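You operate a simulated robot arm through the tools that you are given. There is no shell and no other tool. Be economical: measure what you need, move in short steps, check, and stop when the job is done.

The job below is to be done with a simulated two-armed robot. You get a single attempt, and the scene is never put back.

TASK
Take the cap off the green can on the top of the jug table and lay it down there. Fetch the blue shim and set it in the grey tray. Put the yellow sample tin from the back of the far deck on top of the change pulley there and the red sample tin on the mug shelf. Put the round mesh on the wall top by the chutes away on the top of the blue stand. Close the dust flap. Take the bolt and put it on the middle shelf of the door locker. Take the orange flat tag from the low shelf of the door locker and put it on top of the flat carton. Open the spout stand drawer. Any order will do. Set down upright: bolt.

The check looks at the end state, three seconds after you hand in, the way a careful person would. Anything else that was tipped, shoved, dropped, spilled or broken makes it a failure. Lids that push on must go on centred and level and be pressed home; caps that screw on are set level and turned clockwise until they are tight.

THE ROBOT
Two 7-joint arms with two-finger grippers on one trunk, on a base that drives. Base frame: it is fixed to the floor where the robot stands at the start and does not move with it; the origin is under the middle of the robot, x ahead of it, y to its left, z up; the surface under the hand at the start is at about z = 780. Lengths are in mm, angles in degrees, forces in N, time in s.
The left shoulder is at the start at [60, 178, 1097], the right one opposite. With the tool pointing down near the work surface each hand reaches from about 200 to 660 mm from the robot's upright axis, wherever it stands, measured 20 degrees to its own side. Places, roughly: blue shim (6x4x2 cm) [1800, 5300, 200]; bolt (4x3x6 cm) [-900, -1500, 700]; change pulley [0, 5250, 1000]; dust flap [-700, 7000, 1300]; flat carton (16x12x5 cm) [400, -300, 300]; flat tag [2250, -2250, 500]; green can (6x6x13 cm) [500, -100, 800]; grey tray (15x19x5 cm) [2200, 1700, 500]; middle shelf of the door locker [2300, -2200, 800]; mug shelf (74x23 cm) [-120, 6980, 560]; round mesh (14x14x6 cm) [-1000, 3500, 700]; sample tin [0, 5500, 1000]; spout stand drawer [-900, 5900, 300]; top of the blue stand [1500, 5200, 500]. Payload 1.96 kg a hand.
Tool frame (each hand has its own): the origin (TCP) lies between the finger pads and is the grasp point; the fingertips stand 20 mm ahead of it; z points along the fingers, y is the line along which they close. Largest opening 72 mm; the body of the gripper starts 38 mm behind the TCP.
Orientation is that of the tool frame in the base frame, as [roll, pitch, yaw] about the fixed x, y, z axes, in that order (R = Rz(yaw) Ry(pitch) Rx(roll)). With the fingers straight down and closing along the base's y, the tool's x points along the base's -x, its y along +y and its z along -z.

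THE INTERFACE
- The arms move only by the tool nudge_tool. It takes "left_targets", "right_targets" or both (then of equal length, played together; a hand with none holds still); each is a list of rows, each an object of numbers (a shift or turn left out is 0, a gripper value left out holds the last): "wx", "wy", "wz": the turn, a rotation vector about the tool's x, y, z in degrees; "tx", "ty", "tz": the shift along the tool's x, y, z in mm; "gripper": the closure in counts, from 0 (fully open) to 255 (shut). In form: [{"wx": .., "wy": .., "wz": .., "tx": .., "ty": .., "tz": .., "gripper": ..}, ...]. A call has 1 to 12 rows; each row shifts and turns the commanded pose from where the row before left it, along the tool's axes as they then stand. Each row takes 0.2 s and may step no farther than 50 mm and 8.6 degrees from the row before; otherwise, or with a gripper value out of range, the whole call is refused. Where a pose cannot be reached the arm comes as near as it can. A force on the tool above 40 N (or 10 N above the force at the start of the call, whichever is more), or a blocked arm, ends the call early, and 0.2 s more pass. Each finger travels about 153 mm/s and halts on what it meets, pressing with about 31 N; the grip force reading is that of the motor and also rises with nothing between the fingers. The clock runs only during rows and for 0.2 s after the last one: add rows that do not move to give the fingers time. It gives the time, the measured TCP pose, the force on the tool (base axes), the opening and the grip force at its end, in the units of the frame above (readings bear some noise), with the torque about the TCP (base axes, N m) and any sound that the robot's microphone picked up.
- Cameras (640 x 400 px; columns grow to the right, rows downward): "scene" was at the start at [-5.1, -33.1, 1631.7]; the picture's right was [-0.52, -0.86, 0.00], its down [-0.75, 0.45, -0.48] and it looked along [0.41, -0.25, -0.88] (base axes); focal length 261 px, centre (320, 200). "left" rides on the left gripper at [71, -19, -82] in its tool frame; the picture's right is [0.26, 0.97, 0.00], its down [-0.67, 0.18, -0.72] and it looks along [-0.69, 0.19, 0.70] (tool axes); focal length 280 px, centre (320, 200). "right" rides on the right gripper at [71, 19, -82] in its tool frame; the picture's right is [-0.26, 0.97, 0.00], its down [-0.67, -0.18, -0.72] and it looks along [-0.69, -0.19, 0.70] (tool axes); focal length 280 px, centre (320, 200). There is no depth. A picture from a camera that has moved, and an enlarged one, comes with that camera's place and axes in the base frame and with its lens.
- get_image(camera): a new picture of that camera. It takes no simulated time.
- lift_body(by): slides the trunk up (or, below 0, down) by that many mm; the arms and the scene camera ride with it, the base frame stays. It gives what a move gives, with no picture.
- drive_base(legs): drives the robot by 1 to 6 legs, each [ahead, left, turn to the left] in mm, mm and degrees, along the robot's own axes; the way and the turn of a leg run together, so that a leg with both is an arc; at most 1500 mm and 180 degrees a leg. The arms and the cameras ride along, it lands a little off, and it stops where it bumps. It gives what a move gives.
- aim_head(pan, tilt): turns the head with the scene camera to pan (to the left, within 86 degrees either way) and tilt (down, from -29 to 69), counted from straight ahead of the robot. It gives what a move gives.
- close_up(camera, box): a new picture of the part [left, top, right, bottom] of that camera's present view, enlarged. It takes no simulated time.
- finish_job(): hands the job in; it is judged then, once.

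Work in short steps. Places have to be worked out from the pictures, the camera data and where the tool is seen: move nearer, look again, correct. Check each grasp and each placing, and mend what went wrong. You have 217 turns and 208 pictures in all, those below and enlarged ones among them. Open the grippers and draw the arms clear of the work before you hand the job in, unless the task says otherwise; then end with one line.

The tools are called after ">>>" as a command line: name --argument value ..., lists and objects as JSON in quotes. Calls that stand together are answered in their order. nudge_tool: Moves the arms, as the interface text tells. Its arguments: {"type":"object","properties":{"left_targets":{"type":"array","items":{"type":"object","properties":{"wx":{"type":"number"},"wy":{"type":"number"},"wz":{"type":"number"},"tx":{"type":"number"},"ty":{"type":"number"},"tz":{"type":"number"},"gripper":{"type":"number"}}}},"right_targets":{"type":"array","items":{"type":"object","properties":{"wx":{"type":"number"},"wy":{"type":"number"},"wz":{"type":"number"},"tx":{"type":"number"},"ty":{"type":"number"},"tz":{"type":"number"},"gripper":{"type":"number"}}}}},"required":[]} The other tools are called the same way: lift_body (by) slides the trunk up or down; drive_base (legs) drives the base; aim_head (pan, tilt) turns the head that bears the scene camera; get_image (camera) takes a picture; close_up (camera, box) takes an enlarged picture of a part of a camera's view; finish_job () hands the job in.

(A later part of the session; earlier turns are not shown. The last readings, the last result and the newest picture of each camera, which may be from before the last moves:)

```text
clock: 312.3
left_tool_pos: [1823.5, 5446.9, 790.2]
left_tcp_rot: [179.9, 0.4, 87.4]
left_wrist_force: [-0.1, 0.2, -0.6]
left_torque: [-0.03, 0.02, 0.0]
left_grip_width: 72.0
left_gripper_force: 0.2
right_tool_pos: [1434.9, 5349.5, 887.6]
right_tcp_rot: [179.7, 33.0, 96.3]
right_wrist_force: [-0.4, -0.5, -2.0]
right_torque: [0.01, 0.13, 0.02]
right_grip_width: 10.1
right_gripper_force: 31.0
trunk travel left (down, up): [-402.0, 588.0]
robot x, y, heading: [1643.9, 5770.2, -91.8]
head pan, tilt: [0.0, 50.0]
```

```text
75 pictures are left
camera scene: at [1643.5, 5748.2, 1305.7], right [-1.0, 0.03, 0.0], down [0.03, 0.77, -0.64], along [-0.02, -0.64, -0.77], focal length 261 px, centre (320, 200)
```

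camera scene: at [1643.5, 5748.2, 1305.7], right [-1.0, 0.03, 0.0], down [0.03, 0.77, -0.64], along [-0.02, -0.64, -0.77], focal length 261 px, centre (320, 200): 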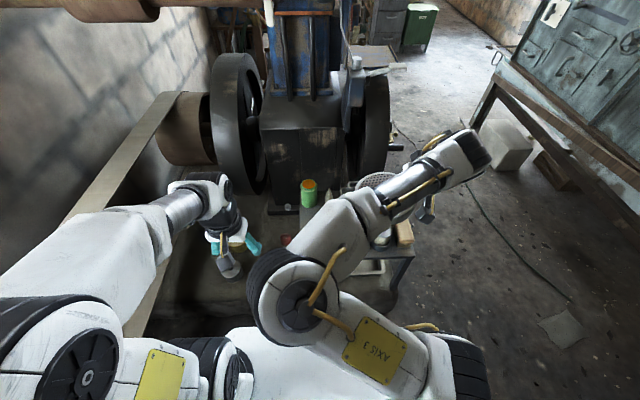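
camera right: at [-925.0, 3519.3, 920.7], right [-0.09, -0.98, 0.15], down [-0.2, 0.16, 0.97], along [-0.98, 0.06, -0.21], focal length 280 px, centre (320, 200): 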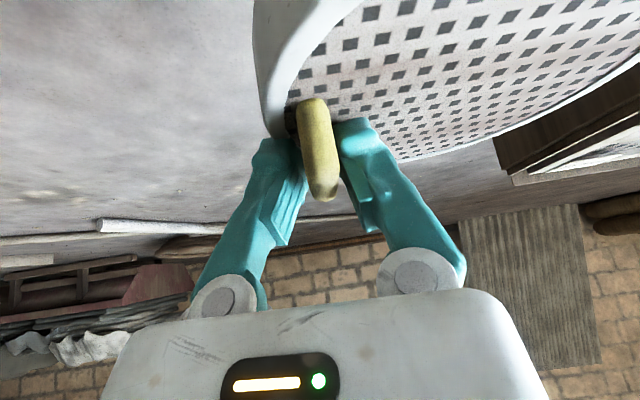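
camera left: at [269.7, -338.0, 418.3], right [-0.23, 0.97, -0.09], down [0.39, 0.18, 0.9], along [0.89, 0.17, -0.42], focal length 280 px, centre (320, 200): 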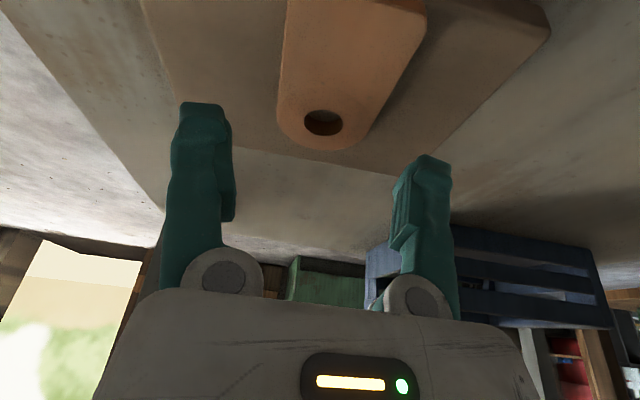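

I carry the sieve over the NE part of the stand at height (+123 lateral, +120 forward) and check through the right camera.

>>> nudge_tool --right_targets '[{"tx": -25, "ty": 31, "tz": 16.3}, {"tx": -25, "ty": 31, "tz": 16.3}, {"tx": -25, "ty": 31, "tz": 16.3}, {"tx": -25, "ty": 31, "tz": 16.3}, {}]'

>>> get_image --camera "right"

>>> get_image --camera "scene"

```text
clock: 313.5
left_tool_pos: [1823.1, 5447.4, 790.3]
left_tcp_rot: [180.0, 0.4, 87.4]
left_wrist_force: [-0.2, 0.1, -0.2]
left_torque: [-0.02, -0.02, 0.0]
left_grip_width: 72.0
left_gripper_force: 0.0
right_tool_pos: [1571.9, 5245.0, 884.8]
right_tcp_rot: [179.7, 32.9, 96.5]
right_wrist_force: [-0.4, -0.3, -2.4]
right_torque: [-0.01, 0.06, 0.0]
right_grip_width: 10.3
right_gripper_force: 31.3
trunk travel left (down, up): [-402.0, 588.0]
robot x, y, heading: [1645.7, 5765.0, -91.6]
head pan, tilt: [0.0, 50.0]
```

```text
74 pictures are left
camera right: at [1578.6, 5349.4, 913.7], right [0.98, -0.11, 0.15], down [-0.17, -0.2, 0.97], along [-0.07, -0.97, -0.21], focal length 280 px, centre (320, 200)
```

right: 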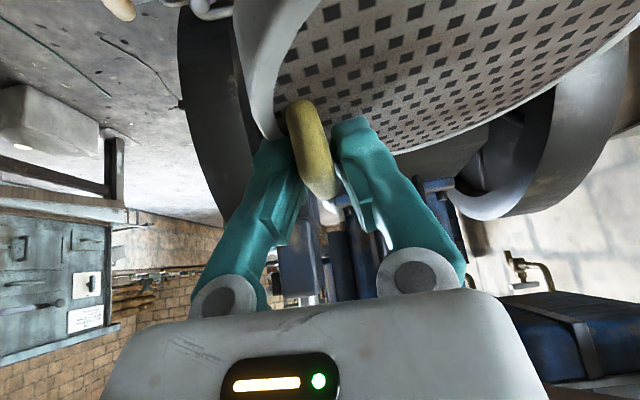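

```text
73 pictures are left
camera scene: at [1643.5, 5748.3, 1305.7], right [-1.0, 0.03, 0.0], down [0.02, 0.77, -0.64], along [-0.02, -0.64, -0.77], focal length 261 px, centre (320, 200)
```

scene: 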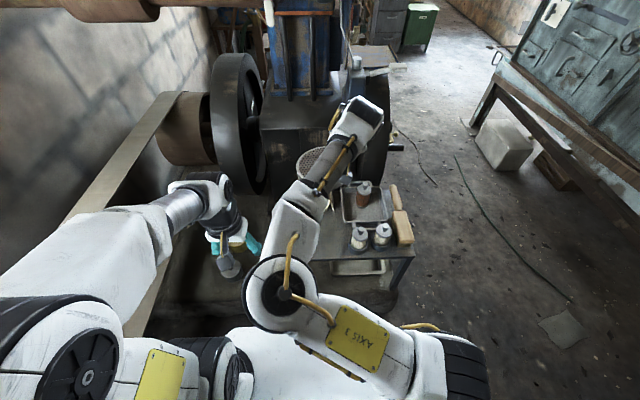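

The disc hovers over about [1635, 5248], clear of tray, bottles and can. I lower the hand 250 mm.

>>> nudge_tool --right_targets '[{"tx": 22.6, "tz": 35}, {"tx": 22.6, "tz": 35}, {"tx": 22.6, "tz": 35}, {"tx": 22.6, "tz": 35}, {"tx": 22.6, "tz": 35}, {"tx": 22.6, "tz": 35}, {}]'

>>> get_image --camera "scene"

```text
clock: 315.1
left_tool_pos: [1823.3, 5447.7, 791.0]
left_tcp_rot: [179.9, 0.5, 87.3]
left_wrist_force: [0.3, 0.8, -0.3]
left_torque: [-0.03, -0.01, 0.01]
left_grip_width: 72.1
left_gripper_force: 0.1
right_tool_pos: [1574.4, 5244.3, 633.1]
right_tcp_rot: [179.7, 33.0, 96.4]
right_wrist_force: [0.1, -0.9, -2.8]
right_torque: [0.02, 0.08, -0.01]
right_grip_width: 10.4
right_gripper_force: 30.7
trunk travel left (down, up): [-402.0, 588.0]
robot x, y, heading: [1641.4, 5764.2, -92.0]
head pan, tilt: [0.0, 50.0]
```

```text
72 pictures are left
camera scene: at [1643.8, 5748.3, 1305.7], right [-1.0, 0.03, 0.0], down [0.02, 0.77, -0.64], along [-0.02, -0.64, -0.77], focal length 261 px, centre (320, 200)
```

scene: 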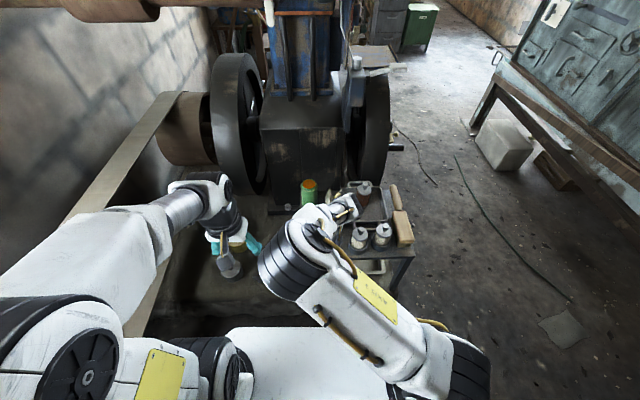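

Continue 55 mm down, then feel for contact.

>>> nudge_tool --right_targets '[{"tx": 15, "tz": 23}, {"tx": 15, "tz": 23}, {}]'

>>> nudge_tool --right_targets '[{"tx": 2.7, "tz": 4.2}, {}, {"tx": 2.7, "tz": 4.2}, {}]'

>>> nudge_tool --right_targets '[{"tx": 2.7, "tz": 4.2}, {}, {"tx": 2.7, "tz": 4.2}, {}]'

>>> get_image --camera "right"

```text
clock: 315.9
left_tool_pos: [1823.3, 5447.2, 790.2]
left_tcp_rot: [-179.9, 0.4, 87.3]
left_wrist_force: [1.3, 0.2, 0.6]
left_torque: [-0.03, 0.01, 0.01]
left_grip_width: 71.9
left_gripper_force: 0.0
right_tool_pos: [1575.8, 5246.9, 581.3]
right_tcp_rot: [179.7, 32.9, 96.5]
right_wrist_force: [0.9, 0.2, -2.2]
right_torque: [-0.01, 0.13, 0.02]
right_grip_width: 9.9
right_gripper_force: 31.3
trunk travel left (down, up): [-402.0, 588.0]
robot x, y, heading: [1644.1, 5767.2, -92.0]
head pan, tilt: [0.0, 50.0]
```

```text
clock: 316.9
left_tool_pos: [1822.5, 5447.1, 789.8]
left_tcp_rot: [179.9, 0.3, 87.3]
left_wrist_force: [0.5, 0.9, 1.1]
left_torque: [-0.04, -0.01, -0.01]
left_grip_width: 71.7
left_gripper_force: 0.2
right_tool_pos: [1575.2, 5245.2, 572.7]
right_tcp_rot: [179.7, 32.9, 96.5]
right_wrist_force: [0.1, 0.1, -1.8]
right_torque: [-0.03, 0.13, -0.01]
right_grip_width: 10.5
right_gripper_force: 31.2
trunk travel left (down, up): [-402.0, 588.0]
robot x, y, heading: [1648.0, 5766.3, -91.9]
head pan, tilt: [0.0, 50.0]
```

```text
clock: 317.9
left_tool_pos: [1823.3, 5447.2, 790.2]
left_tcp_rot: [179.9, 0.5, 87.3]
left_wrist_force: [-1.0, -0.6, -0.2]
left_torque: [0.01, -0.01, 0.0]
left_grip_width: 72.0
left_gripper_force: 0.1
right_tool_pos: [1573.9, 5245.1, 562.6]
right_tcp_rot: [179.7, 32.9, 96.4]
right_wrist_force: [-1.8, -0.6, -1.5]
right_torque: [-0.05, 0.0, -0.02]
right_grip_width: 10.5
right_gripper_force: 31.1
trunk travel left (down, up): [-402.0, 588.0]
robot x, y, heading: [1644.4, 5766.5, -91.6]
head pan, tilt: [0.0, 50.0]
```

```text
71 pictures are left
camera right: at [1581.2, 5350.3, 591.7], right [0.98, -0.11, 0.15], down [-0.17, -0.2, 0.97], along [-0.07, -0.97, -0.21], focal length 280 px, centre (320, 200)
```

right: 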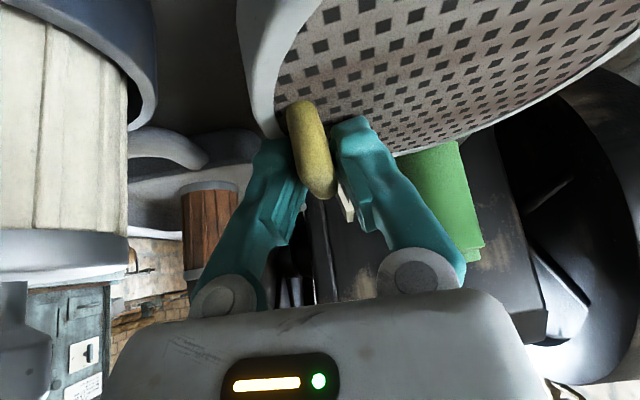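

>>> nudge_tool --right_targets '[{"tx": 1.6, "tz": 2.5}, {}]'

>>> nudge_tool --right_targets '[{"tx": 1.6, "tz": 2.5}, {}]'

>>> nudge_tool --right_targets '[{"tx": 1.6, "tz": 2.5}, {}]'

```text
clock: 318.5
left_tool_pos: [1823.0, 5447.7, 791.3]
left_tcp_rot: [179.9, 0.4, 87.3]
left_wrist_force: [-0.2, 0.6, 1.1]
left_torque: [-0.01, 0.03, 0.01]
left_grip_width: 71.8
left_gripper_force: 0.0
right_tool_pos: [1575.1, 5244.2, 560.5]
right_tcp_rot: [179.7, 32.9, 96.4]
right_wrist_force: [-0.3, -0.5, -1.3]
right_torque: [-0.01, -0.01, -0.05]
right_grip_width: 10.0
right_gripper_force: 30.7
trunk travel left (down, up): [-402.0, 588.0]
robot x, y, heading: [1642.7, 5763.1, -91.9]
head pan, tilt: [0.0, 50.0]
```

```text
clock: 319.1
left_tool_pos: [1823.7, 5446.0, 791.2]
left_tcp_rot: [179.9, 0.4, 87.3]
left_wrist_force: [-0.4, -0.6, -0.3]
left_torque: [0.0, 0.04, -0.03]
left_grip_width: 71.9
left_gripper_force: 0.0
right_tool_pos: [1574.3, 5245.6, 556.5]
right_tcp_rot: [179.7, 32.9, 96.5]
right_wrist_force: [-0.6, -0.6, 0.7]
right_torque: [-0.03, -0.08, -0.05]
right_grip_width: 10.1
right_gripper_force: 30.8
trunk travel left (down, up): [-402.0, 588.0]
robot x, y, heading: [1642.6, 5764.7, -91.7]
head pan, tilt: [0.0, 50.0]
```

```text
clock: 319.7
left_tool_pos: [1823.9, 5446.2, 790.3]
left_tcp_rot: [180.0, 0.4, 87.3]
left_wrist_force: [-0.5, 0.3, 0.4]
left_torque: [0.04, 0.0, -0.05]
left_grip_width: 72.0
left_gripper_force: 0.0
right_tool_pos: [1574.1, 5245.6, 553.8]
right_tcp_rot: [179.6, 32.9, 96.5]
right_wrist_force: [0.5, -0.9, 1.3]
right_torque: [0.19, -0.04, -0.11]
right_grip_width: 10.2
right_gripper_force: 31.5
trunk travel left (down, up): [-402.0, 588.0]
robot x, y, heading: [1644.8, 5764.4, -91.8]
head pan, tilt: [0.0, 50.0]
```

Contact is building; 2 mm more, then release gently and rise.

>>> nudge_tool --right_targets '[{"tx": 1.1, "tz": 1.7}, {}, {"gripper": 215}, {"gripper": 190}, {"gripper": 160}, {"gripper": 140}, {}]'

>>> nudge_tool --right_targets '[{"tz": -15}, {"tz": -35}, {"tz": -45}, {"tz": -45}, {"tx": -20, "tz": -40}]'

>>> get_image --camera "right"

>>> get_image --camera "scene"

```text
clock: 321.3
left_tool_pos: [1823.3, 5448.9, 791.3]
left_tcp_rot: [-180.0, 0.5, 87.4]
left_wrist_force: [0.4, 0.0, 0.7]
left_torque: [-0.01, -0.02, 0.03]
left_grip_width: 71.9
left_gripper_force: 0.2
right_tool_pos: [1572.8, 5245.7, 553.2]
right_tcp_rot: [179.6, 33.1, 96.4]
right_wrist_force: [-5.0, -3.9, 21.1]
right_torque: [-0.13, -0.33, 0.04]
right_grip_width: 28.6
right_gripper_force: 0.0
trunk travel left (down, up): [-402.0, 588.0]
robot x, y, heading: [1645.4, 5767.5, -91.8]
head pan, tilt: [0.0, 50.0]
```

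```text
clock: 322.5
left_tool_pos: [1822.5, 5447.2, 790.1]
left_tcp_rot: [179.9, 0.4, 87.2]
left_wrist_force: [0.7, 0.2, -0.6]
left_torque: [-0.01, -0.04, -0.01]
left_grip_width: 72.1
left_gripper_force: 0.0
right_tool_pos: [1562.6, 5327.4, 713.9]
right_tcp_rot: [179.7, 32.8, 96.6]
right_wrist_force: [1.1, 0.1, 0.4]
right_torque: [-0.01, -0.01, -0.03]
right_grip_width: 32.7
right_gripper_force: 0.1
trunk travel left (down, up): [-402.0, 588.0]
robot x, y, heading: [1648.6, 5764.3, -91.7]
head pan, tilt: [0.0, 50.0]
```

```text
70 pictures are left
camera right: at [1568.6, 5433.0, 743.2], right [0.98, -0.11, 0.15], down [-0.17, -0.2, 0.97], along [-0.07, -0.97, -0.21], focal length 280 px, centre (320, 200)
```

right: 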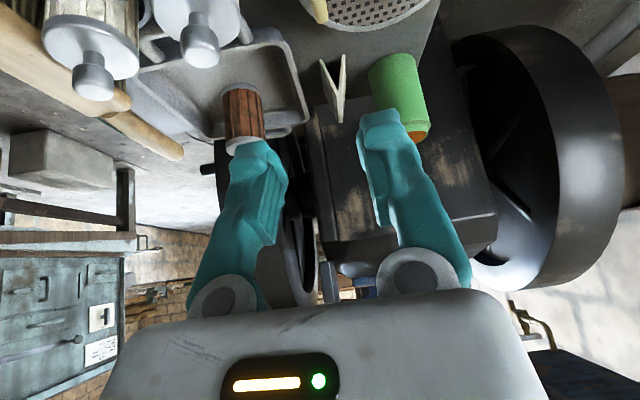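

```text
69 pictures are left
camera scene: at [1643.4, 5749.0, 1305.6], right [-1.0, 0.03, 0.0], down [0.02, 0.77, -0.64], along [-0.02, -0.64, -0.77], focal length 261 px, centre (320, 200)
```

scene: 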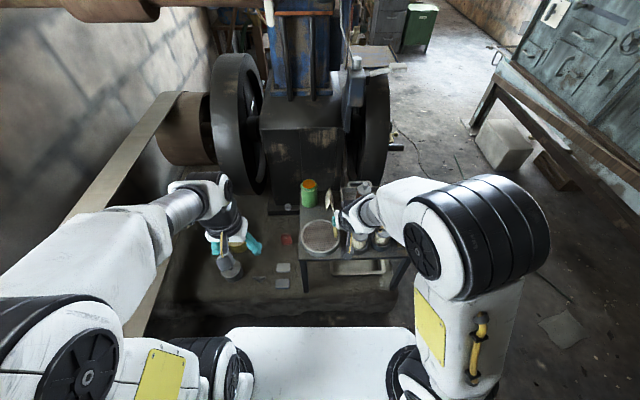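

The sieve rests on the stand: done. Small plates lie on the plinth beside it; I zoom to find the blue shim.

>>> close_up --camera "scene" --box '[220, 210, 340, 310]'

```text
4.00 times, centred on (280, 260) of scene
camera zoom: at [1643.4, 5749.0, 1305.6], right [-1.0, 0.03, 0.0], down [0.02, 0.77, -0.64], along [-0.02, -0.64, -0.77], focal length 1044 px, centre (480, -40)
```

zoom: 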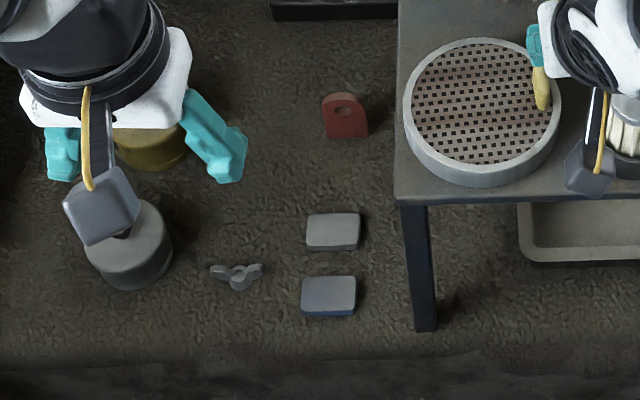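

The blue-edged plate is the shim at about [1791, 5304], top ~215. I pull the right hand clear, lower the trunk 300 and move the left hand above the shim.

>>> nudge_tool --right_targets '[{"tx": 31.5, "tz": -20.5}, {"tx": 31.5, "tz": -20.5}, {"tx": 31.5, "tz": -20.5}, {"tx": 31.5, "tz": -20.5}]'

>>> lift_body --by -320

>>> nudge_tool --left_targets '[{"tx": -36, "ty": -6.3, "gripper": 0}, {"tx": -36, "ty": -6.3}, {"tx": -36, "ty": -6.3}, {"tx": -36, "ty": -6.3}, {"tz": 40}, {"tz": 40}, {}]'

>>> get_image --camera "left"

```text
clock: 323.5
left_tool_pos: [1823.3, 5448.1, 790.0]
left_tcp_rot: [-180.0, 0.4, 87.3]
left_wrist_force: [-0.4, 0.4, -0.8]
left_torque: [0.01, 0.02, 0.0]
left_grip_width: 72.0
left_gripper_force: 0.1
right_tool_pos: [1579.5, 5397.1, 723.8]
right_tcp_rot: [179.6, 32.9, 96.4]
right_wrist_force: [-0.6, -0.2, -0.4]
right_torque: [0.01, 0.0, -0.02]
right_grip_width: 32.1
right_gripper_force: 0.0
right hand out of reach, approached as far as the arm can: row 2, 3, 4
trunk travel left (down, up): [-402.0, 588.0]
robot x, y, heading: [1645.4, 5766.5, -91.9]
head pan, tilt: [0.0, 50.0]
```

```text
clock: 326.7
left_tool_pos: [1822.0, 5447.0, 469.4]
left_tcp_rot: [180.0, 0.4, 87.4]
left_wrist_force: [-0.2, 1.2, -0.3]
left_torque: [-0.01, 0.03, 0.0]
left_grip_width: 72.1
left_gripper_force: 0.0
right_tool_pos: [1578.5, 5397.2, 405.3]
right_tcp_rot: [179.7, 32.9, 96.3]
right_wrist_force: [-0.4, 0.2, -0.3]
right_torque: [0.03, 0.0, 0.0]
right_grip_width: 32.7
right_gripper_force: 0.0
trunk travel left (down, up): [-82.0, 908.0]
robot x, y, heading: [1643.5, 5768.5, -91.7]
head pan, tilt: [0.0, 50.0]
```

```text
clock: 328.3
left_tool_pos: [1795.3, 5324.8, 378.2]
left_tcp_rot: [180.0, 0.5, 87.3]
left_wrist_force: [0.1, -0.6, -0.1]
left_torque: [0.06, 0.05, 0.03]
left_grip_width: 71.7
left_gripper_force: 0.1
left hand out of reach, approached as far as the arm can: row 3, 4
right_tool_pos: [1578.8, 5395.7, 404.7]
right_tcp_rot: [179.8, 33.0, 96.4]
right_wrist_force: [-0.3, 0.2, -0.3]
right_torque: [-0.02, -0.03, -0.03]
right_grip_width: 32.4
right_gripper_force: 0.2
trunk travel left (down, up): [-82.0, 908.0]
robot x, y, heading: [1646.0, 5762.8, -91.9]
head pan, tilt: [0.0, 50.0]
```

```text
67 pictures are left
camera left: at [1781.5, 5399.0, 458.3], right [0.98, 0.22, 0.0], down [0.15, -0.68, 0.72], along [0.15, -0.7, -0.69], focal length 280 px, centre (320, 200)
```

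left: 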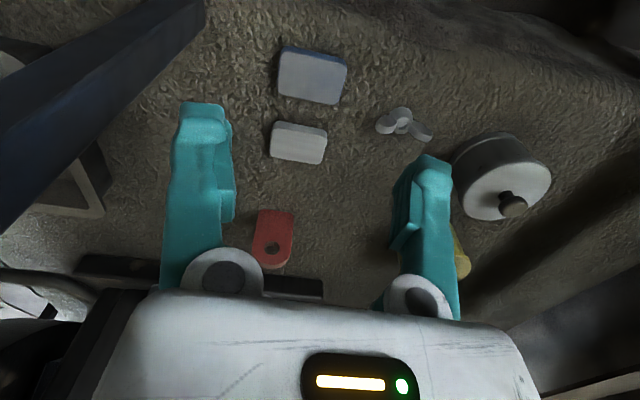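

Blue shim at [1796, 5302]. I go to z ~230 above it and check.

>>> nudge_tool --left_targets '[{"tz": 40}, {"tx": -12, "tz": 40}, {"tx": -11, "ty": 1.5, "tz": 35}, {"tz": 30}, {}]'

>>> get_image --camera "left"

```text
clock: 329.5
left_tool_pos: [1796.8, 5301.0, 233.0]
left_tcp_rot: [180.0, 0.4, 87.3]
left_wrist_force: [-0.5, -0.2, -0.2]
left_torque: [-0.01, 0.0, 0.03]
left_grip_width: 71.9
left_gripper_force: 0.2
right_tool_pos: [1579.0, 5395.9, 405.5]
right_tcp_rot: [179.8, 32.9, 96.4]
right_wrist_force: [0.3, 0.5, -1.0]
right_torque: [-0.01, 0.01, 0.0]
right_grip_width: 32.5
right_gripper_force: 0.1
trunk travel left (down, up): [-82.0, 908.0]
robot x, y, heading: [1647.5, 5763.7, -91.7]
head pan, tilt: [0.0, 50.0]
```

```text
66 pictures are left
camera left: at [1783.2, 5373.8, 315.1], right [0.98, 0.22, 0.0], down [0.15, -0.68, 0.72], along [0.15, -0.7, -0.69], focal length 280 px, centre (320, 200)
```

left: 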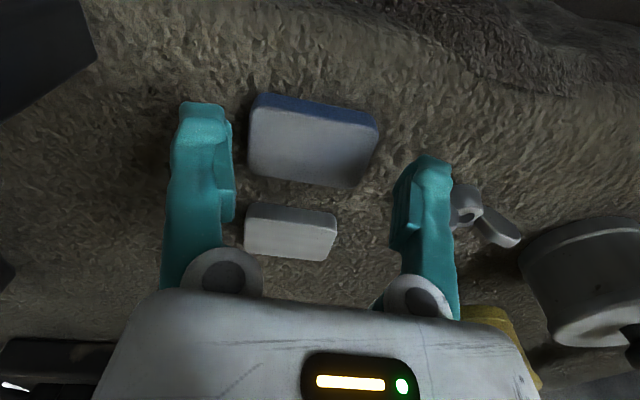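

Centred. Descend 15 mm and close.

>>> nudge_tool --left_targets '[{"tz": 8}, {"tz": 7}, {}, {"gripper": 60}, {"gripper": 120}, {"gripper": 120}]'

>>> nudge_tool --left_targets '[{"tz": -20}, {"tz": -40}, {"tz": -40}, {"tz": -40}]'

>>> get_image --camera "left"

```text
clock: 330.6
left_tool_pos: [1796.0, 5299.0, 221.8]
left_tcp_rot: [-179.9, 0.8, 87.4]
left_wrist_force: [2.7, 3.2, 21.3]
left_torque: [0.06, -0.01, 0.05]
left_grip_width: 6.0
left_gripper_force: 25.6
right_tool_pos: [1579.1, 5397.3, 405.4]
right_tcp_rot: [179.7, 33.0, 96.4]
right_wrist_force: [-0.8, -0.2, -0.7]
right_torque: [-0.03, 0.01, 0.01]
right_grip_width: 32.4
right_gripper_force: 0.1
trunk travel left (down, up): [-82.0, 908.0]
robot x, y, heading: [1647.5, 5765.6, -91.6]
head pan, tilt: [0.0, 50.0]
stopped in row 5 (left hand): the force on the tool passed its limit at 55 N (the readings are from after the stop); the commanded pose is now the measured one
```

```text
clock: 331.6
left_tool_pos: [1794.4, 5301.5, 356.2]
left_tcp_rot: [-180.0, 0.7, 87.3]
left_wrist_force: [0.4, -0.2, 0.3]
left_torque: [-0.03, 0.01, 0.04]
left_grip_width: 37.8
left_gripper_force: 0.1
right_tool_pos: [1579.9, 5395.7, 403.9]
right_tcp_rot: [179.7, 32.9, 96.3]
right_wrist_force: [0.0, 0.6, -0.5]
right_torque: [0.01, 0.02, 0.02]
right_grip_width: 32.4
right_gripper_force: 0.0
trunk travel left (down, up): [-82.0, 908.0]
robot x, y, heading: [1644.6, 5764.7, -91.7]
head pan, tilt: [0.0, 50.0]
```

```text
65 pictures are left
camera left: at [1780.7, 5375.0, 437.4], right [0.98, 0.22, 0.0], down [0.15, -0.67, 0.72], along [0.15, -0.71, -0.69], focal length 280 px, centre (320, 200)
```

left: 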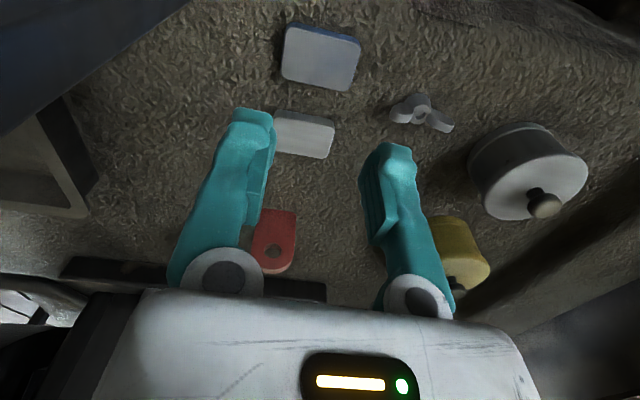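

The fingers slid over the shim top: it lies lower (top ~200). I open, go down to TCP ~205 at [1797, 5295], and close again.

>>> nudge_tool --left_targets '[{"gripper": 0, "tx": -7, "ty": 3}, {"tz": 45}, {"tz": 45}, {"tz": 40}, {"tz": 18}, {}]'

>>> get_image --camera "left"

```text
clock: 333.0
left_tool_pos: [1798.1, 5292.9, 210.5]
left_tcp_rot: [-179.9, 0.7, 87.3]
left_wrist_force: [0.0, 0.1, 0.3]
left_torque: [-0.04, 0.03, 0.0]
left_grip_width: 71.9
left_gripper_force: 0.1
right_tool_pos: [1578.5, 5397.2, 405.1]
right_tcp_rot: [179.7, 32.9, 96.3]
right_wrist_force: [0.0, 1.0, -0.7]
right_torque: [0.02, 0.0, 0.0]
right_grip_width: 32.3
right_gripper_force: 0.0
trunk travel left (down, up): [-82.0, 908.0]
robot x, y, heading: [1647.8, 5769.3, -91.9]
head pan, tilt: [0.0, 50.0]
```

```text
64 pictures are left
camera left: at [1782.8, 5364.9, 291.4], right [0.98, 0.22, 0.0], down [0.15, -0.67, 0.72], along [0.15, -0.71, -0.69], focal length 280 px, centre (320, 200)
```

left: 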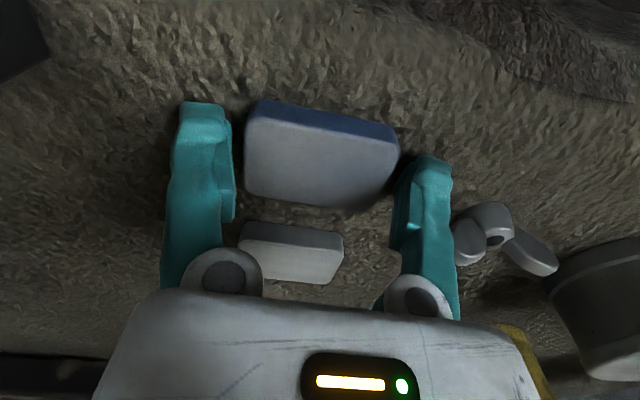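

Good framing. Shift +2, descend 7, close and lift.

>>> nudge_tool --left_targets '[{"ty": 2, "tx": 2}, {"tz": 7}, {}, {"gripper": 40}, {"gripper": 60}, {"gripper": 100}, {"gripper": 100}]'

>>> nudge_tool --left_targets '[{"tz": -20}, {"tz": -40}, {"tz": -40}, {"tz": -40}, {"tx": 40}, {"tx": 40}]'

>>> get_image --camera "left"

```text
clock: 334.1
left_tool_pos: [1798.0, 5293.3, 208.1]
left_tcp_rot: [180.0, 1.1, 87.3]
left_wrist_force: [0.0, 9.8, 31.7]
left_torque: [0.23, -0.23, 0.11]
left_grip_width: 59.9
left_gripper_force: 30.8
right_tool_pos: [1578.9, 5399.3, 406.2]
right_tcp_rot: [179.7, 33.0, 96.6]
right_wrist_force: [0.2, 0.3, 0.8]
right_torque: [-0.01, 0.0, -0.02]
right_grip_width: 32.4
right_gripper_force: 0.1
trunk travel left (down, up): [-82.0, 908.0]
robot x, y, heading: [1642.9, 5765.5, -91.7]
head pan, tilt: [0.0, 50.0]
stopped in row 5 (left hand): the force on the tool passed its limit at 41 N (the readings are from after the stop); the commanded pose is now the measured one
```

```text
clock: 335.6
left_tool_pos: [1803.8, 5375.7, 342.9]
left_tcp_rot: [-179.8, 0.8, 87.3]
left_wrist_force: [-0.4, 0.5, -2.9]
left_torque: [0.01, 0.0, -0.05]
left_grip_width: 59.5
left_gripper_force: 31.0
right_tool_pos: [1579.6, 5395.9, 403.7]
right_tcp_rot: [179.7, 32.8, 96.4]
right_wrist_force: [-0.5, 0.6, 0.2]
right_torque: [0.01, 0.0, -0.03]
right_grip_width: 32.6
right_gripper_force: 0.0
trunk travel left (down, up): [-82.0, 908.0]
robot x, y, heading: [1643.6, 5766.9, -91.8]
head pan, tilt: [0.0, 50.0]
```

```text
63 pictures are left
camera left: at [1789.7, 5448.7, 423.3], right [0.98, 0.22, 0.0], down [0.15, -0.67, 0.72], along [0.15, -0.71, -0.69], focal length 280 px, centre (320, 200)
```

left: 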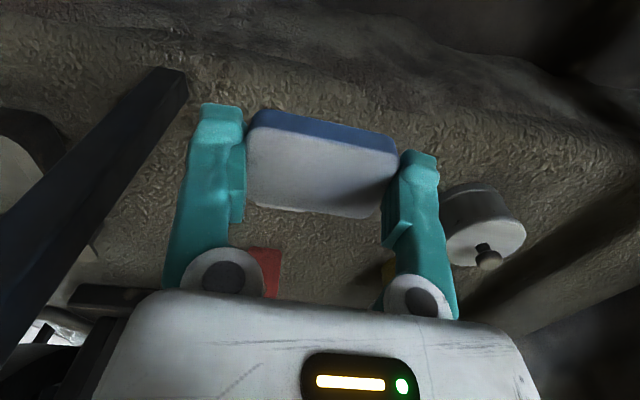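

Shim held. I keep it in the left hand, raise the trunk 400 and move west to look at the far deck with the tins.

>>> lift_body --by 400

>>> drive_base --legs '[[-60, 0, 0], [0, -650, 0], [0, 0, -86]]'

>>> aim_head --pan 10 --tilt 15

>>> get_image --camera "scene"

```text
clock: 339.4
left_tool_pos: [1804.4, 5375.3, 741.9]
left_tcp_rot: [-179.9, 0.8, 87.3]
left_wrist_force: [-0.3, -0.6, -2.0]
left_torque: [0.01, -0.02, -0.02]
left_grip_width: 59.7
left_gripper_force: 30.9
right_tool_pos: [1579.0, 5396.5, 804.6]
right_tcp_rot: [179.6, 32.9, 96.5]
right_wrist_force: [0.3, -0.3, 0.5]
right_torque: [-0.02, 0.0, -0.01]
right_grip_width: 32.4
right_gripper_force: 0.0
trunk travel left (down, up): [-482.0, 508.0]
robot x, y, heading: [1650.2, 5763.1, -91.7]
head pan, tilt: [0.0, 50.0]
```

```text
clock: 347.3
left_tool_pos: [601.6, 5668.2, 742.5]
left_tcp_rot: [-180.0, 0.7, 0.3]
left_wrist_force: [0.1, -0.5, -2.0]
left_torque: [0.01, 0.02, 0.05]
left_grip_width: 59.2
left_gripper_force: 30.9
right_tool_pos: [610.3, 5892.9, 805.4]
right_tcp_rot: [179.8, 32.9, 9.5]
right_wrist_force: [-0.6, 0.4, 0.3]
right_torque: [0.02, -0.01, 0.01]
right_grip_width: 32.7
right_gripper_force: 0.1
trunk travel left (down, up): [-482.0, 508.0]
robot x, y, heading: [986.8, 5846.9, -178.6]
head pan, tilt: [0.0, 50.0]
```

```text
clock: 348.3
left_tool_pos: [602.1, 5668.8, 742.3]
left_tcp_rot: [-179.9, 0.8, 0.3]
left_wrist_force: [0.1, -0.6, -2.5]
left_torque: [0.0, -0.01, 0.01]
left_grip_width: 59.4
left_gripper_force: 30.3
right_tool_pos: [610.2, 5893.1, 804.7]
right_tcp_rot: [179.8, 32.9, 9.5]
right_wrist_force: [-0.2, -0.2, -0.1]
right_torque: [0.01, 0.01, -0.02]
right_grip_width: 32.2
right_gripper_force: 0.1
trunk travel left (down, up): [-482.0, 508.0]
robot x, y, heading: [980.7, 5844.3, -178.9]
head pan, tilt: [10.0, 15.0]
```

```text
62 pictures are left
camera scene: at [949.7, 5829.9, 1439.3], right [-0.19, 0.98, 0.0], down [0.25, 0.05, -0.97], along [-0.95, -0.19, -0.26], focal length 261 px, centre (320, 200)
```

scene: 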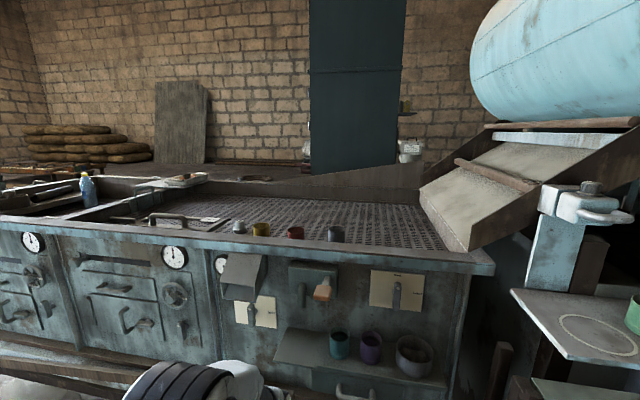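

Small tins sit on the deck's near edge: I zoom in on them.

>>> close_up --camera "scene" --box '[210, 190, 360, 290]'

```text
4.00 times, centred on (285, 240) of scene
camera zoom: at [949.7, 5829.9, 1439.3], right [-0.19, 0.98, 0.0], down [0.25, 0.05, -0.97], along [-0.95, -0.19, -0.26], focal length 1044 px, centre (460, 40)
```

zoom: 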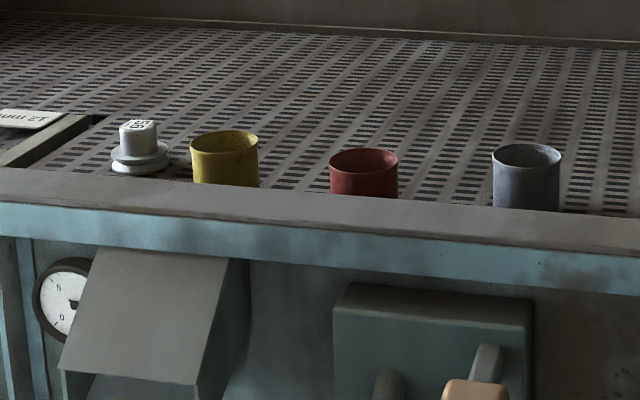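

The pulley (grey, stepped, label up) and open-topped tins are in a row. I check the floor between me and the machine.

>>> aim_head --pan 25 --tilt 50

>>> get_image --camera "scene"

```text
clock: 349.3
left_tool_pos: [601.1, 5666.9, 741.7]
left_tcp_rot: [-179.9, 0.8, 0.3]
left_wrist_force: [-0.7, 0.5, -2.0]
left_torque: [-0.04, 0.02, -0.04]
left_grip_width: 59.3
left_gripper_force: 31.5
right_tool_pos: [612.7, 5894.2, 804.4]
right_tcp_rot: [179.7, 32.9, 9.4]
right_wrist_force: [-0.1, 0.2, 0.3]
right_torque: [0.0, 0.03, 0.0]
right_grip_width: 32.6
right_gripper_force: 0.1
trunk travel left (down, up): [-482.0, 508.0]
robot x, y, heading: [987.1, 5846.0, -178.7]
head pan, tilt: [25.0, 50.0]
```

```text
60 pictures are left
camera scene: at [972.2, 5814.0, 1385.8], right [-0.44, 0.9, 0.0], down [0.69, 0.34, -0.64], along [-0.58, -0.28, -0.77], focal length 261 px, centre (320, 200)
```

scene: 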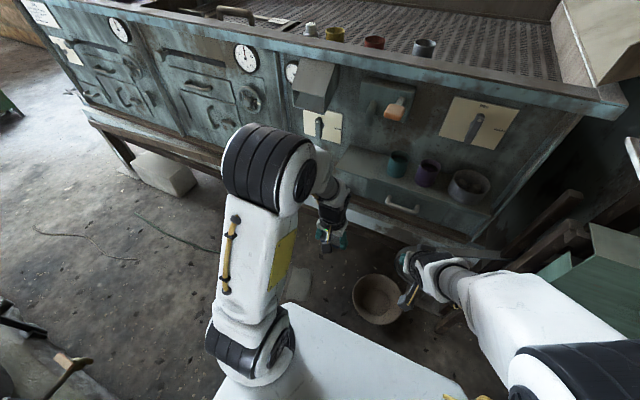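

The bowl stands on the floor ahead, so I go around: a bit ahead, sideways 520 to y ≈ 5326, then up to the deck with the trunk raised.

>>> lift_body --by 300

>>> drive_base --legs '[[90, 0, -1.3], [0, 530, 0], [370, 0, 0]]'

>>> aim_head --pan -10 --tilt 45

>>> get_image --camera "scene"

>>> get_image --camera "right"

```text
clock: 352.3
left_tool_pos: [601.6, 5666.8, 1042.4]
left_tcp_rot: [-179.9, 0.8, 0.3]
left_wrist_force: [0.3, -0.1, -2.1]
left_torque: [0.0, -0.01, 0.01]
left_grip_width: 59.5
left_gripper_force: 31.0
right_tool_pos: [612.0, 5893.1, 1103.9]
right_tcp_rot: [179.8, 32.9, 9.5]
right_wrist_force: [0.0, 0.0, -0.3]
right_torque: [-0.02, 0.0, -0.03]
right_grip_width: 32.5
right_gripper_force: 0.1
trunk travel left (down, up): [-782.0, 208.0]
robot x, y, heading: [983.7, 5847.3, -179.1]
head pan, tilt: [25.0, 50.0]
```

```text
clock: 357.3
left_tool_pos: [336.1, 5137.3, 1040.2]
left_tcp_rot: [-179.9, -1.2, -0.5]
left_wrist_force: [7.1, -0.1, -1.8]
left_torque: [0.04, 0.6, 0.15]
left_grip_width: 59.2
left_gripper_force: 30.7
right_tool_pos: [340.6, 5363.0, 1105.9]
right_tcp_rot: [179.7, 33.0, 8.2]
right_wrist_force: [0.3, 1.4, -0.6]
right_torque: [-0.01, -0.04, 0.01]
right_grip_width: 32.5
right_gripper_force: 0.1
trunk travel left (down, up): [-782.0, 208.0]
robot x, y, heading: [712.7, 5307.9, 179.9]
head pan, tilt: [25.0, 50.0]
stopped in leg 3: the force on the tool passed its limit at 192 N (the readings are from after the stop); the commanded pose is now the measured one
```

```text
clock: 358.4
left_tool_pos: [335.5, 5137.4, 1040.9]
left_tcp_rot: [-179.8, -1.1, -0.5]
left_wrist_force: [11.9, -0.9, -10.2]
left_torque: [0.1, 0.55, 0.19]
left_grip_width: 59.1
left_gripper_force: 31.1
right_tool_pos: [340.2, 5361.6, 1105.8]
right_tcp_rot: [179.8, 33.1, 8.2]
right_wrist_force: [-0.6, -0.1, -0.9]
right_torque: [0.0, 0.0, -0.01]
right_grip_width: 32.3
right_gripper_force: 0.1
trunk travel left (down, up): [-782.0, 208.0]
robot x, y, heading: [708.1, 5308.9, 179.8]
head pan, tilt: [-10.0, 45.0]
```

```text
59 pictures are left
camera scene: at [689.7, 5321.4, 1692.6], right [0.17, 0.98, 0.0], down [0.7, -0.12, -0.71], along [-0.7, 0.12, -0.71], focal length 261 px, centre (320, 200)
```

scene: 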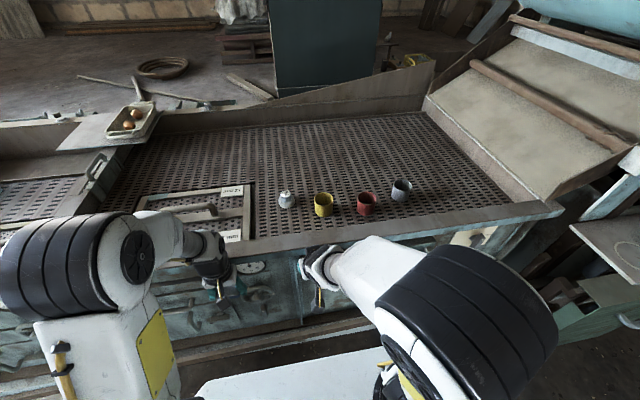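

```text
58 pictures are left
camera right: at [445.4, 5358.6, 1134.4], right [-0.08, -0.99, 0.15], down [-0.2, 0.16, 0.97], along [-0.98, 0.05, -0.21], focal length 280 px, centre (320, 200)
```

right: 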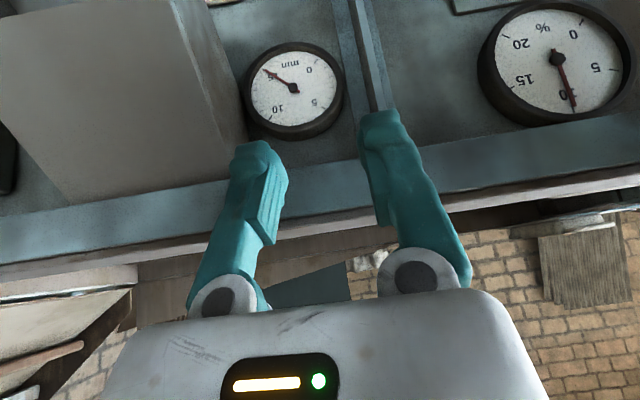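

My left hand touched the machine face: the deck is higher and nearer than thought. From three views: yellow rim [89, 5434, 1093], red rim [110, 5575, 1095], pulley top [35, 5318, 1083]; tins ~65 mm. I back off, raise the trunk 205, and approach.

>>> drive_base --legs '[[-40, 0, 0]]'

>>> lift_body --by 205

>>> drive_base --legs '[[95, 0, 0]]'

>>> nudge_tool --right_targets '[{"tx": -40, "tz": 24, "ty": -10, "gripper": 95}, {"tx": -40, "tz": 24, "ty": -10}, {"tx": -40, "tz": 24, "ty": -10}, {"tx": -40, "tz": 24, "ty": -10}]'

>>> get_image --camera "right"

>>> get_image --camera "left"

```text
clock: 359.2
left_tool_pos: [369.9, 5137.3, 1038.1]
left_tcp_rot: [-179.9, -1.3, -0.6]
left_wrist_force: [0.0, 1.1, -2.9]
left_torque: [0.01, -0.01, 0.03]
left_grip_width: 59.5
left_gripper_force: 30.9
right_tool_pos: [374.7, 5362.4, 1103.4]
right_tcp_rot: [179.6, 32.7, 8.0]
right_wrist_force: [-0.4, 0.3, -0.4]
right_torque: [0.04, 0.01, 0.01]
right_grip_width: 32.3
right_gripper_force: 0.1
trunk travel left (down, up): [-782.0, 208.0]
robot x, y, heading: [749.8, 5310.5, 179.7]
head pan, tilt: [-10.0, 45.0]
```

```text
clock: 361.4
left_tool_pos: [372.9, 5137.9, 1245.4]
left_tcp_rot: [-179.9, -1.1, -0.7]
left_wrist_force: [-0.4, -0.1, -2.1]
left_torque: [-0.02, -0.04, 0.02]
left_grip_width: 59.2
left_gripper_force: 30.5
right_tool_pos: [376.7, 5361.9, 1308.9]
right_tcp_rot: [179.7, 32.9, 8.1]
right_wrist_force: [0.3, -0.7, 0.0]
right_torque: [0.01, 0.02, -0.02]
right_grip_width: 32.5
right_gripper_force: 0.1
trunk travel left (down, up): [-987.0, 3.0]
robot x, y, heading: [751.8, 5307.8, 179.8]
head pan, tilt: [-10.0, 45.0]
```

```text
clock: 362.6
left_tool_pos: [285.6, 5137.2, 1246.9]
left_tcp_rot: [-180.0, -0.8, -0.5]
left_wrist_force: [-0.6, 0.1, -1.4]
left_torque: [0.01, 0.04, 0.02]
left_grip_width: 59.3
left_gripper_force: 30.6
right_tool_pos: [288.4, 5361.9, 1311.0]
right_tcp_rot: [179.6, 33.2, 8.2]
right_wrist_force: [0.3, -0.4, 0.4]
right_torque: [0.02, -0.01, 0.0]
right_grip_width: 32.4
right_gripper_force: 0.1
trunk travel left (down, up): [-987.0, 3.0]
robot x, y, heading: [656.5, 5306.9, -180.1]
head pan, tilt: [-10.0, 45.0]
```

```text
clock: 363.6
left_tool_pos: [278.7, 5135.5, 1244.1]
left_tcp_rot: [-179.8, -1.1, -0.5]
left_wrist_force: [0.0, 0.0, -3.1]
left_torque: [0.03, -0.04, 0.0]
left_grip_width: 59.4
left_gripper_force: 30.9
right_tool_pos: [90.1, 5373.0, 1316.3]
right_tcp_rot: [179.7, 32.7, 8.3]
right_wrist_force: [-0.2, -0.4, -0.4]
right_torque: [0.01, -0.01, 0.02]
right_grip_width: 45.0
right_gripper_force: 0.0
trunk travel left (down, up): [-987.0, 3.0]
robot x, y, heading: [652.0, 5312.5, 179.8]
head pan, tilt: [-10.0, 45.0]
```

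```text
57 pictures are left
camera right: at [195.9, 5370.1, 1345.7], right [-0.08, -0.99, 0.15], down [-0.2, 0.16, 0.97], along [-0.98, 0.04, -0.21], focal length 280 px, centre (320, 200)
```

right: 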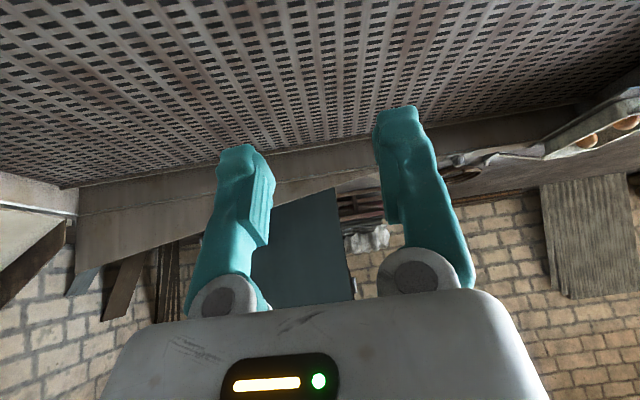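

```text
56 pictures are left
camera left: at [348.9, 5155.2, 1327.7], right [0.25, -0.97, 0.0], down [-0.69, -0.18, 0.7], along [-0.68, -0.18, -0.71], focal length 280 px, centre (320, 200)
```

left: 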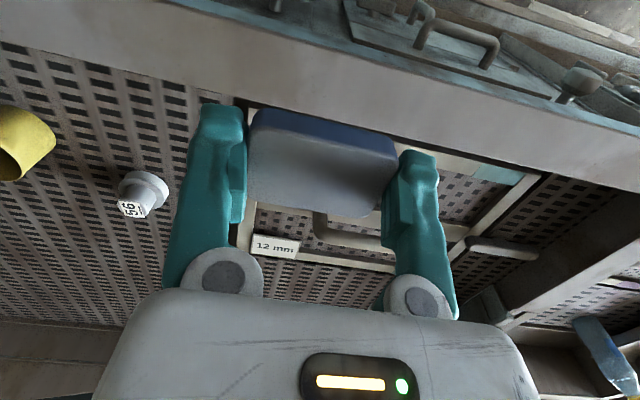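

Shim still held. I bring the right hand to ~15° tilt over the +y wall of the yellow tin at z ≈ 1155.

>>> nudge_tool --right_targets '[{"wy": 6}, {"wy": 6}, {"wy": 6}, {"tx": 13.4, "ty": -23, "tz": 37.8}, {"tx": 13.4, "ty": -23, "tz": 37.8}, {"tx": 13.4, "ty": -23, "tz": 37.8}, {"tx": 13.4, "ty": -23, "tz": 37.8}, {}]'

>>> get_image --camera "right"

```text
clock: 365.4
left_tool_pos: [278.0, 5136.4, 1244.9]
left_tcp_rot: [-180.0, -1.1, -0.4]
left_wrist_force: [-0.4, -0.3, -2.2]
left_torque: [0.0, 0.0, 0.0]
left_grip_width: 59.3
left_gripper_force: 30.6
right_tool_pos: [91.2, 5466.5, 1153.3]
right_tcp_rot: [179.7, 14.9, 8.4]
right_wrist_force: [0.4, 0.0, 0.6]
right_torque: [-0.01, 0.01, 0.01]
right_grip_width: 44.8
right_gripper_force: 0.1
trunk travel left (down, up): [-987.0, 3.0]
robot x, y, heading: [652.4, 5307.9, 180.1]
head pan, tilt: [-10.0, 45.0]
```

```text
55 pictures are left
camera right: at [183.1, 5461.3, 1211.8], right [-0.11, -0.99, 0.07], down [-0.49, 0.12, 0.86], along [-0.87, 0.06, -0.5], focal length 280 px, centre (320, 200)
```

right: 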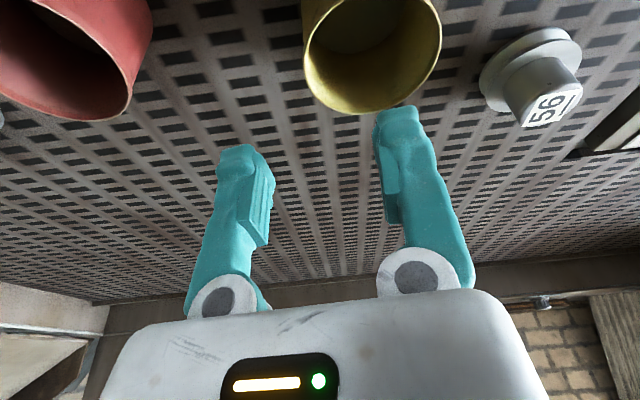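

Tin centre is [106, 5437], its +y wall at y ≈ 5468. I move back 15 mm, descend so one finger enters the tin, and pinch the wall.

>>> nudge_tool --right_targets '[{"tx": 15.7, "ty": -1, "tz": 29.5}, {"tx": 15.7, "ty": -0.5, "tz": 29.5}, {}, {"gripper": 170}, {"gripper": 255}, {"gripper": 255}, {}]'

>>> get_image --camera "right"

```text
clock: 367.0
left_tool_pos: [280.1, 5137.1, 1245.1]
left_tcp_rot: [-179.9, -1.0, -0.5]
left_wrist_force: [0.3, -0.8, -2.9]
left_torque: [-0.01, -0.03, -0.04]
left_grip_width: 59.3
left_gripper_force: 31.4
right_tool_pos: [108.0, 5467.9, 1089.0]
right_tcp_rot: [179.7, 14.9, 8.4]
right_wrist_force: [0.5, -0.3, 0.3]
right_torque: [0.0, 0.0, 0.02]
right_grip_width: 5.9
right_gripper_force: 30.8
trunk travel left (down, up): [-987.0, 3.0]
robot x, y, heading: [655.7, 5308.1, -180.4]
head pan, tilt: [-10.0, 45.0]
```

```text
54 pictures are left
camera right: at [200.0, 5463.2, 1148.1], right [-0.11, -0.99, 0.07], down [-0.49, 0.12, 0.86], along [-0.87, 0.06, -0.5], focal length 280 px, centre (320, 200)
```

right: 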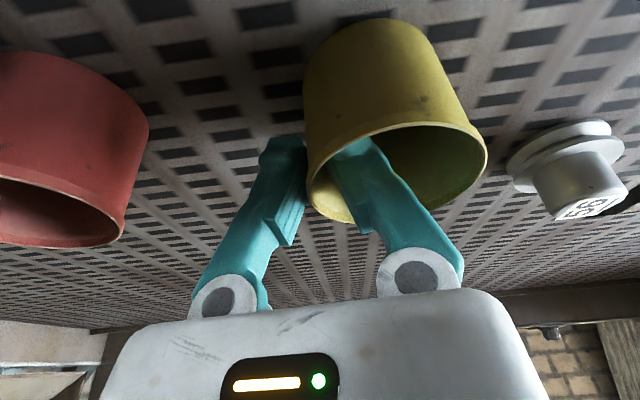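

Wall pinched. I lift 80 mm and carry the tin over the pulley at about [47, 5324].

>>> nudge_tool --right_targets '[{"tx": -10.3, "tz": -38.6}, {"tx": -10.3, "tz": -38.6}, {"tx": -24.1, "ty": 34.4, "tz": 6.4}, {"tx": -24.1, "ty": 34.4, "tz": 6.4}, {"tx": -24.1, "ty": 34.4, "tz": 6.4}, {}]'

>>> get_image --camera "left"

>>> close_up --camera "scene" --box '[220, 140, 400, 260]'

```text
clock: 368.4
left_tool_pos: [279.3, 5137.5, 1245.0]
left_tcp_rot: [-179.8, -1.1, -0.5]
left_wrist_force: [-0.1, -0.1, -2.6]
left_torque: [-0.02, -0.04, -0.01]
left_grip_width: 59.3
left_gripper_force: 30.7
right_tool_pos: [48.5, 5359.8, 1175.0]
right_tcp_rot: [179.7, 14.9, 8.3]
right_wrist_force: [-0.6, -0.3, -0.4]
right_torque: [0.05, -0.01, -0.01]
right_grip_width: 6.1
right_gripper_force: 30.6
trunk travel left (down, up): [-987.0, 3.0]
robot x, y, heading: [655.9, 5307.1, 179.9]
head pan, tilt: [-10.0, 45.0]
```

```text
53 pictures are left
camera left: at [350.7, 5156.3, 1328.3], right [0.25, -0.97, 0.0], down [-0.69, -0.18, 0.7], along [-0.68, -0.18, -0.71], focal length 280 px, centre (320, 200)
```

left: 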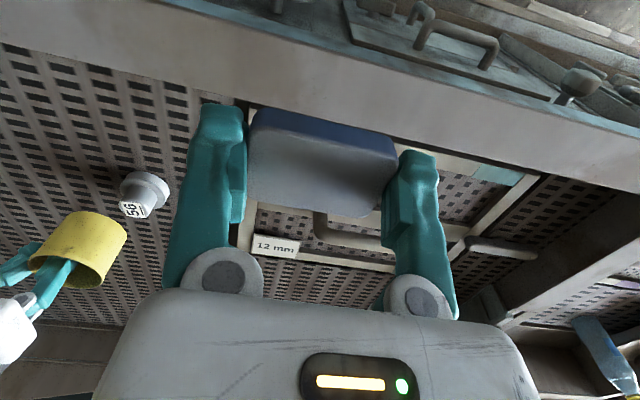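

```text
3.33 times, centred on (310, 200) of scene
camera zoom: at [632.3, 5322.5, 1897.6], right [0.17, 0.98, 0.0], down [0.7, -0.12, -0.71], along [-0.7, 0.12, -0.71], focal length 870 px, centre (353, 200)
```

zoom: 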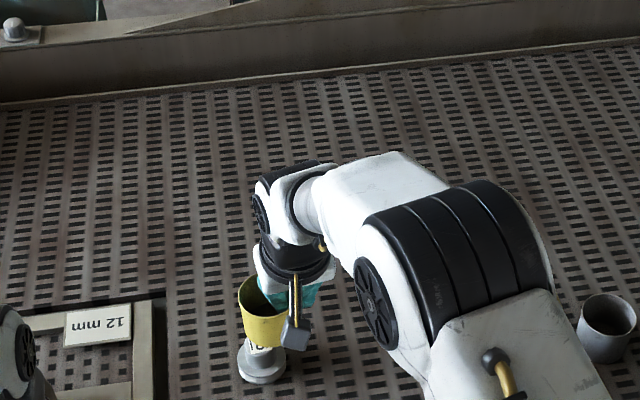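

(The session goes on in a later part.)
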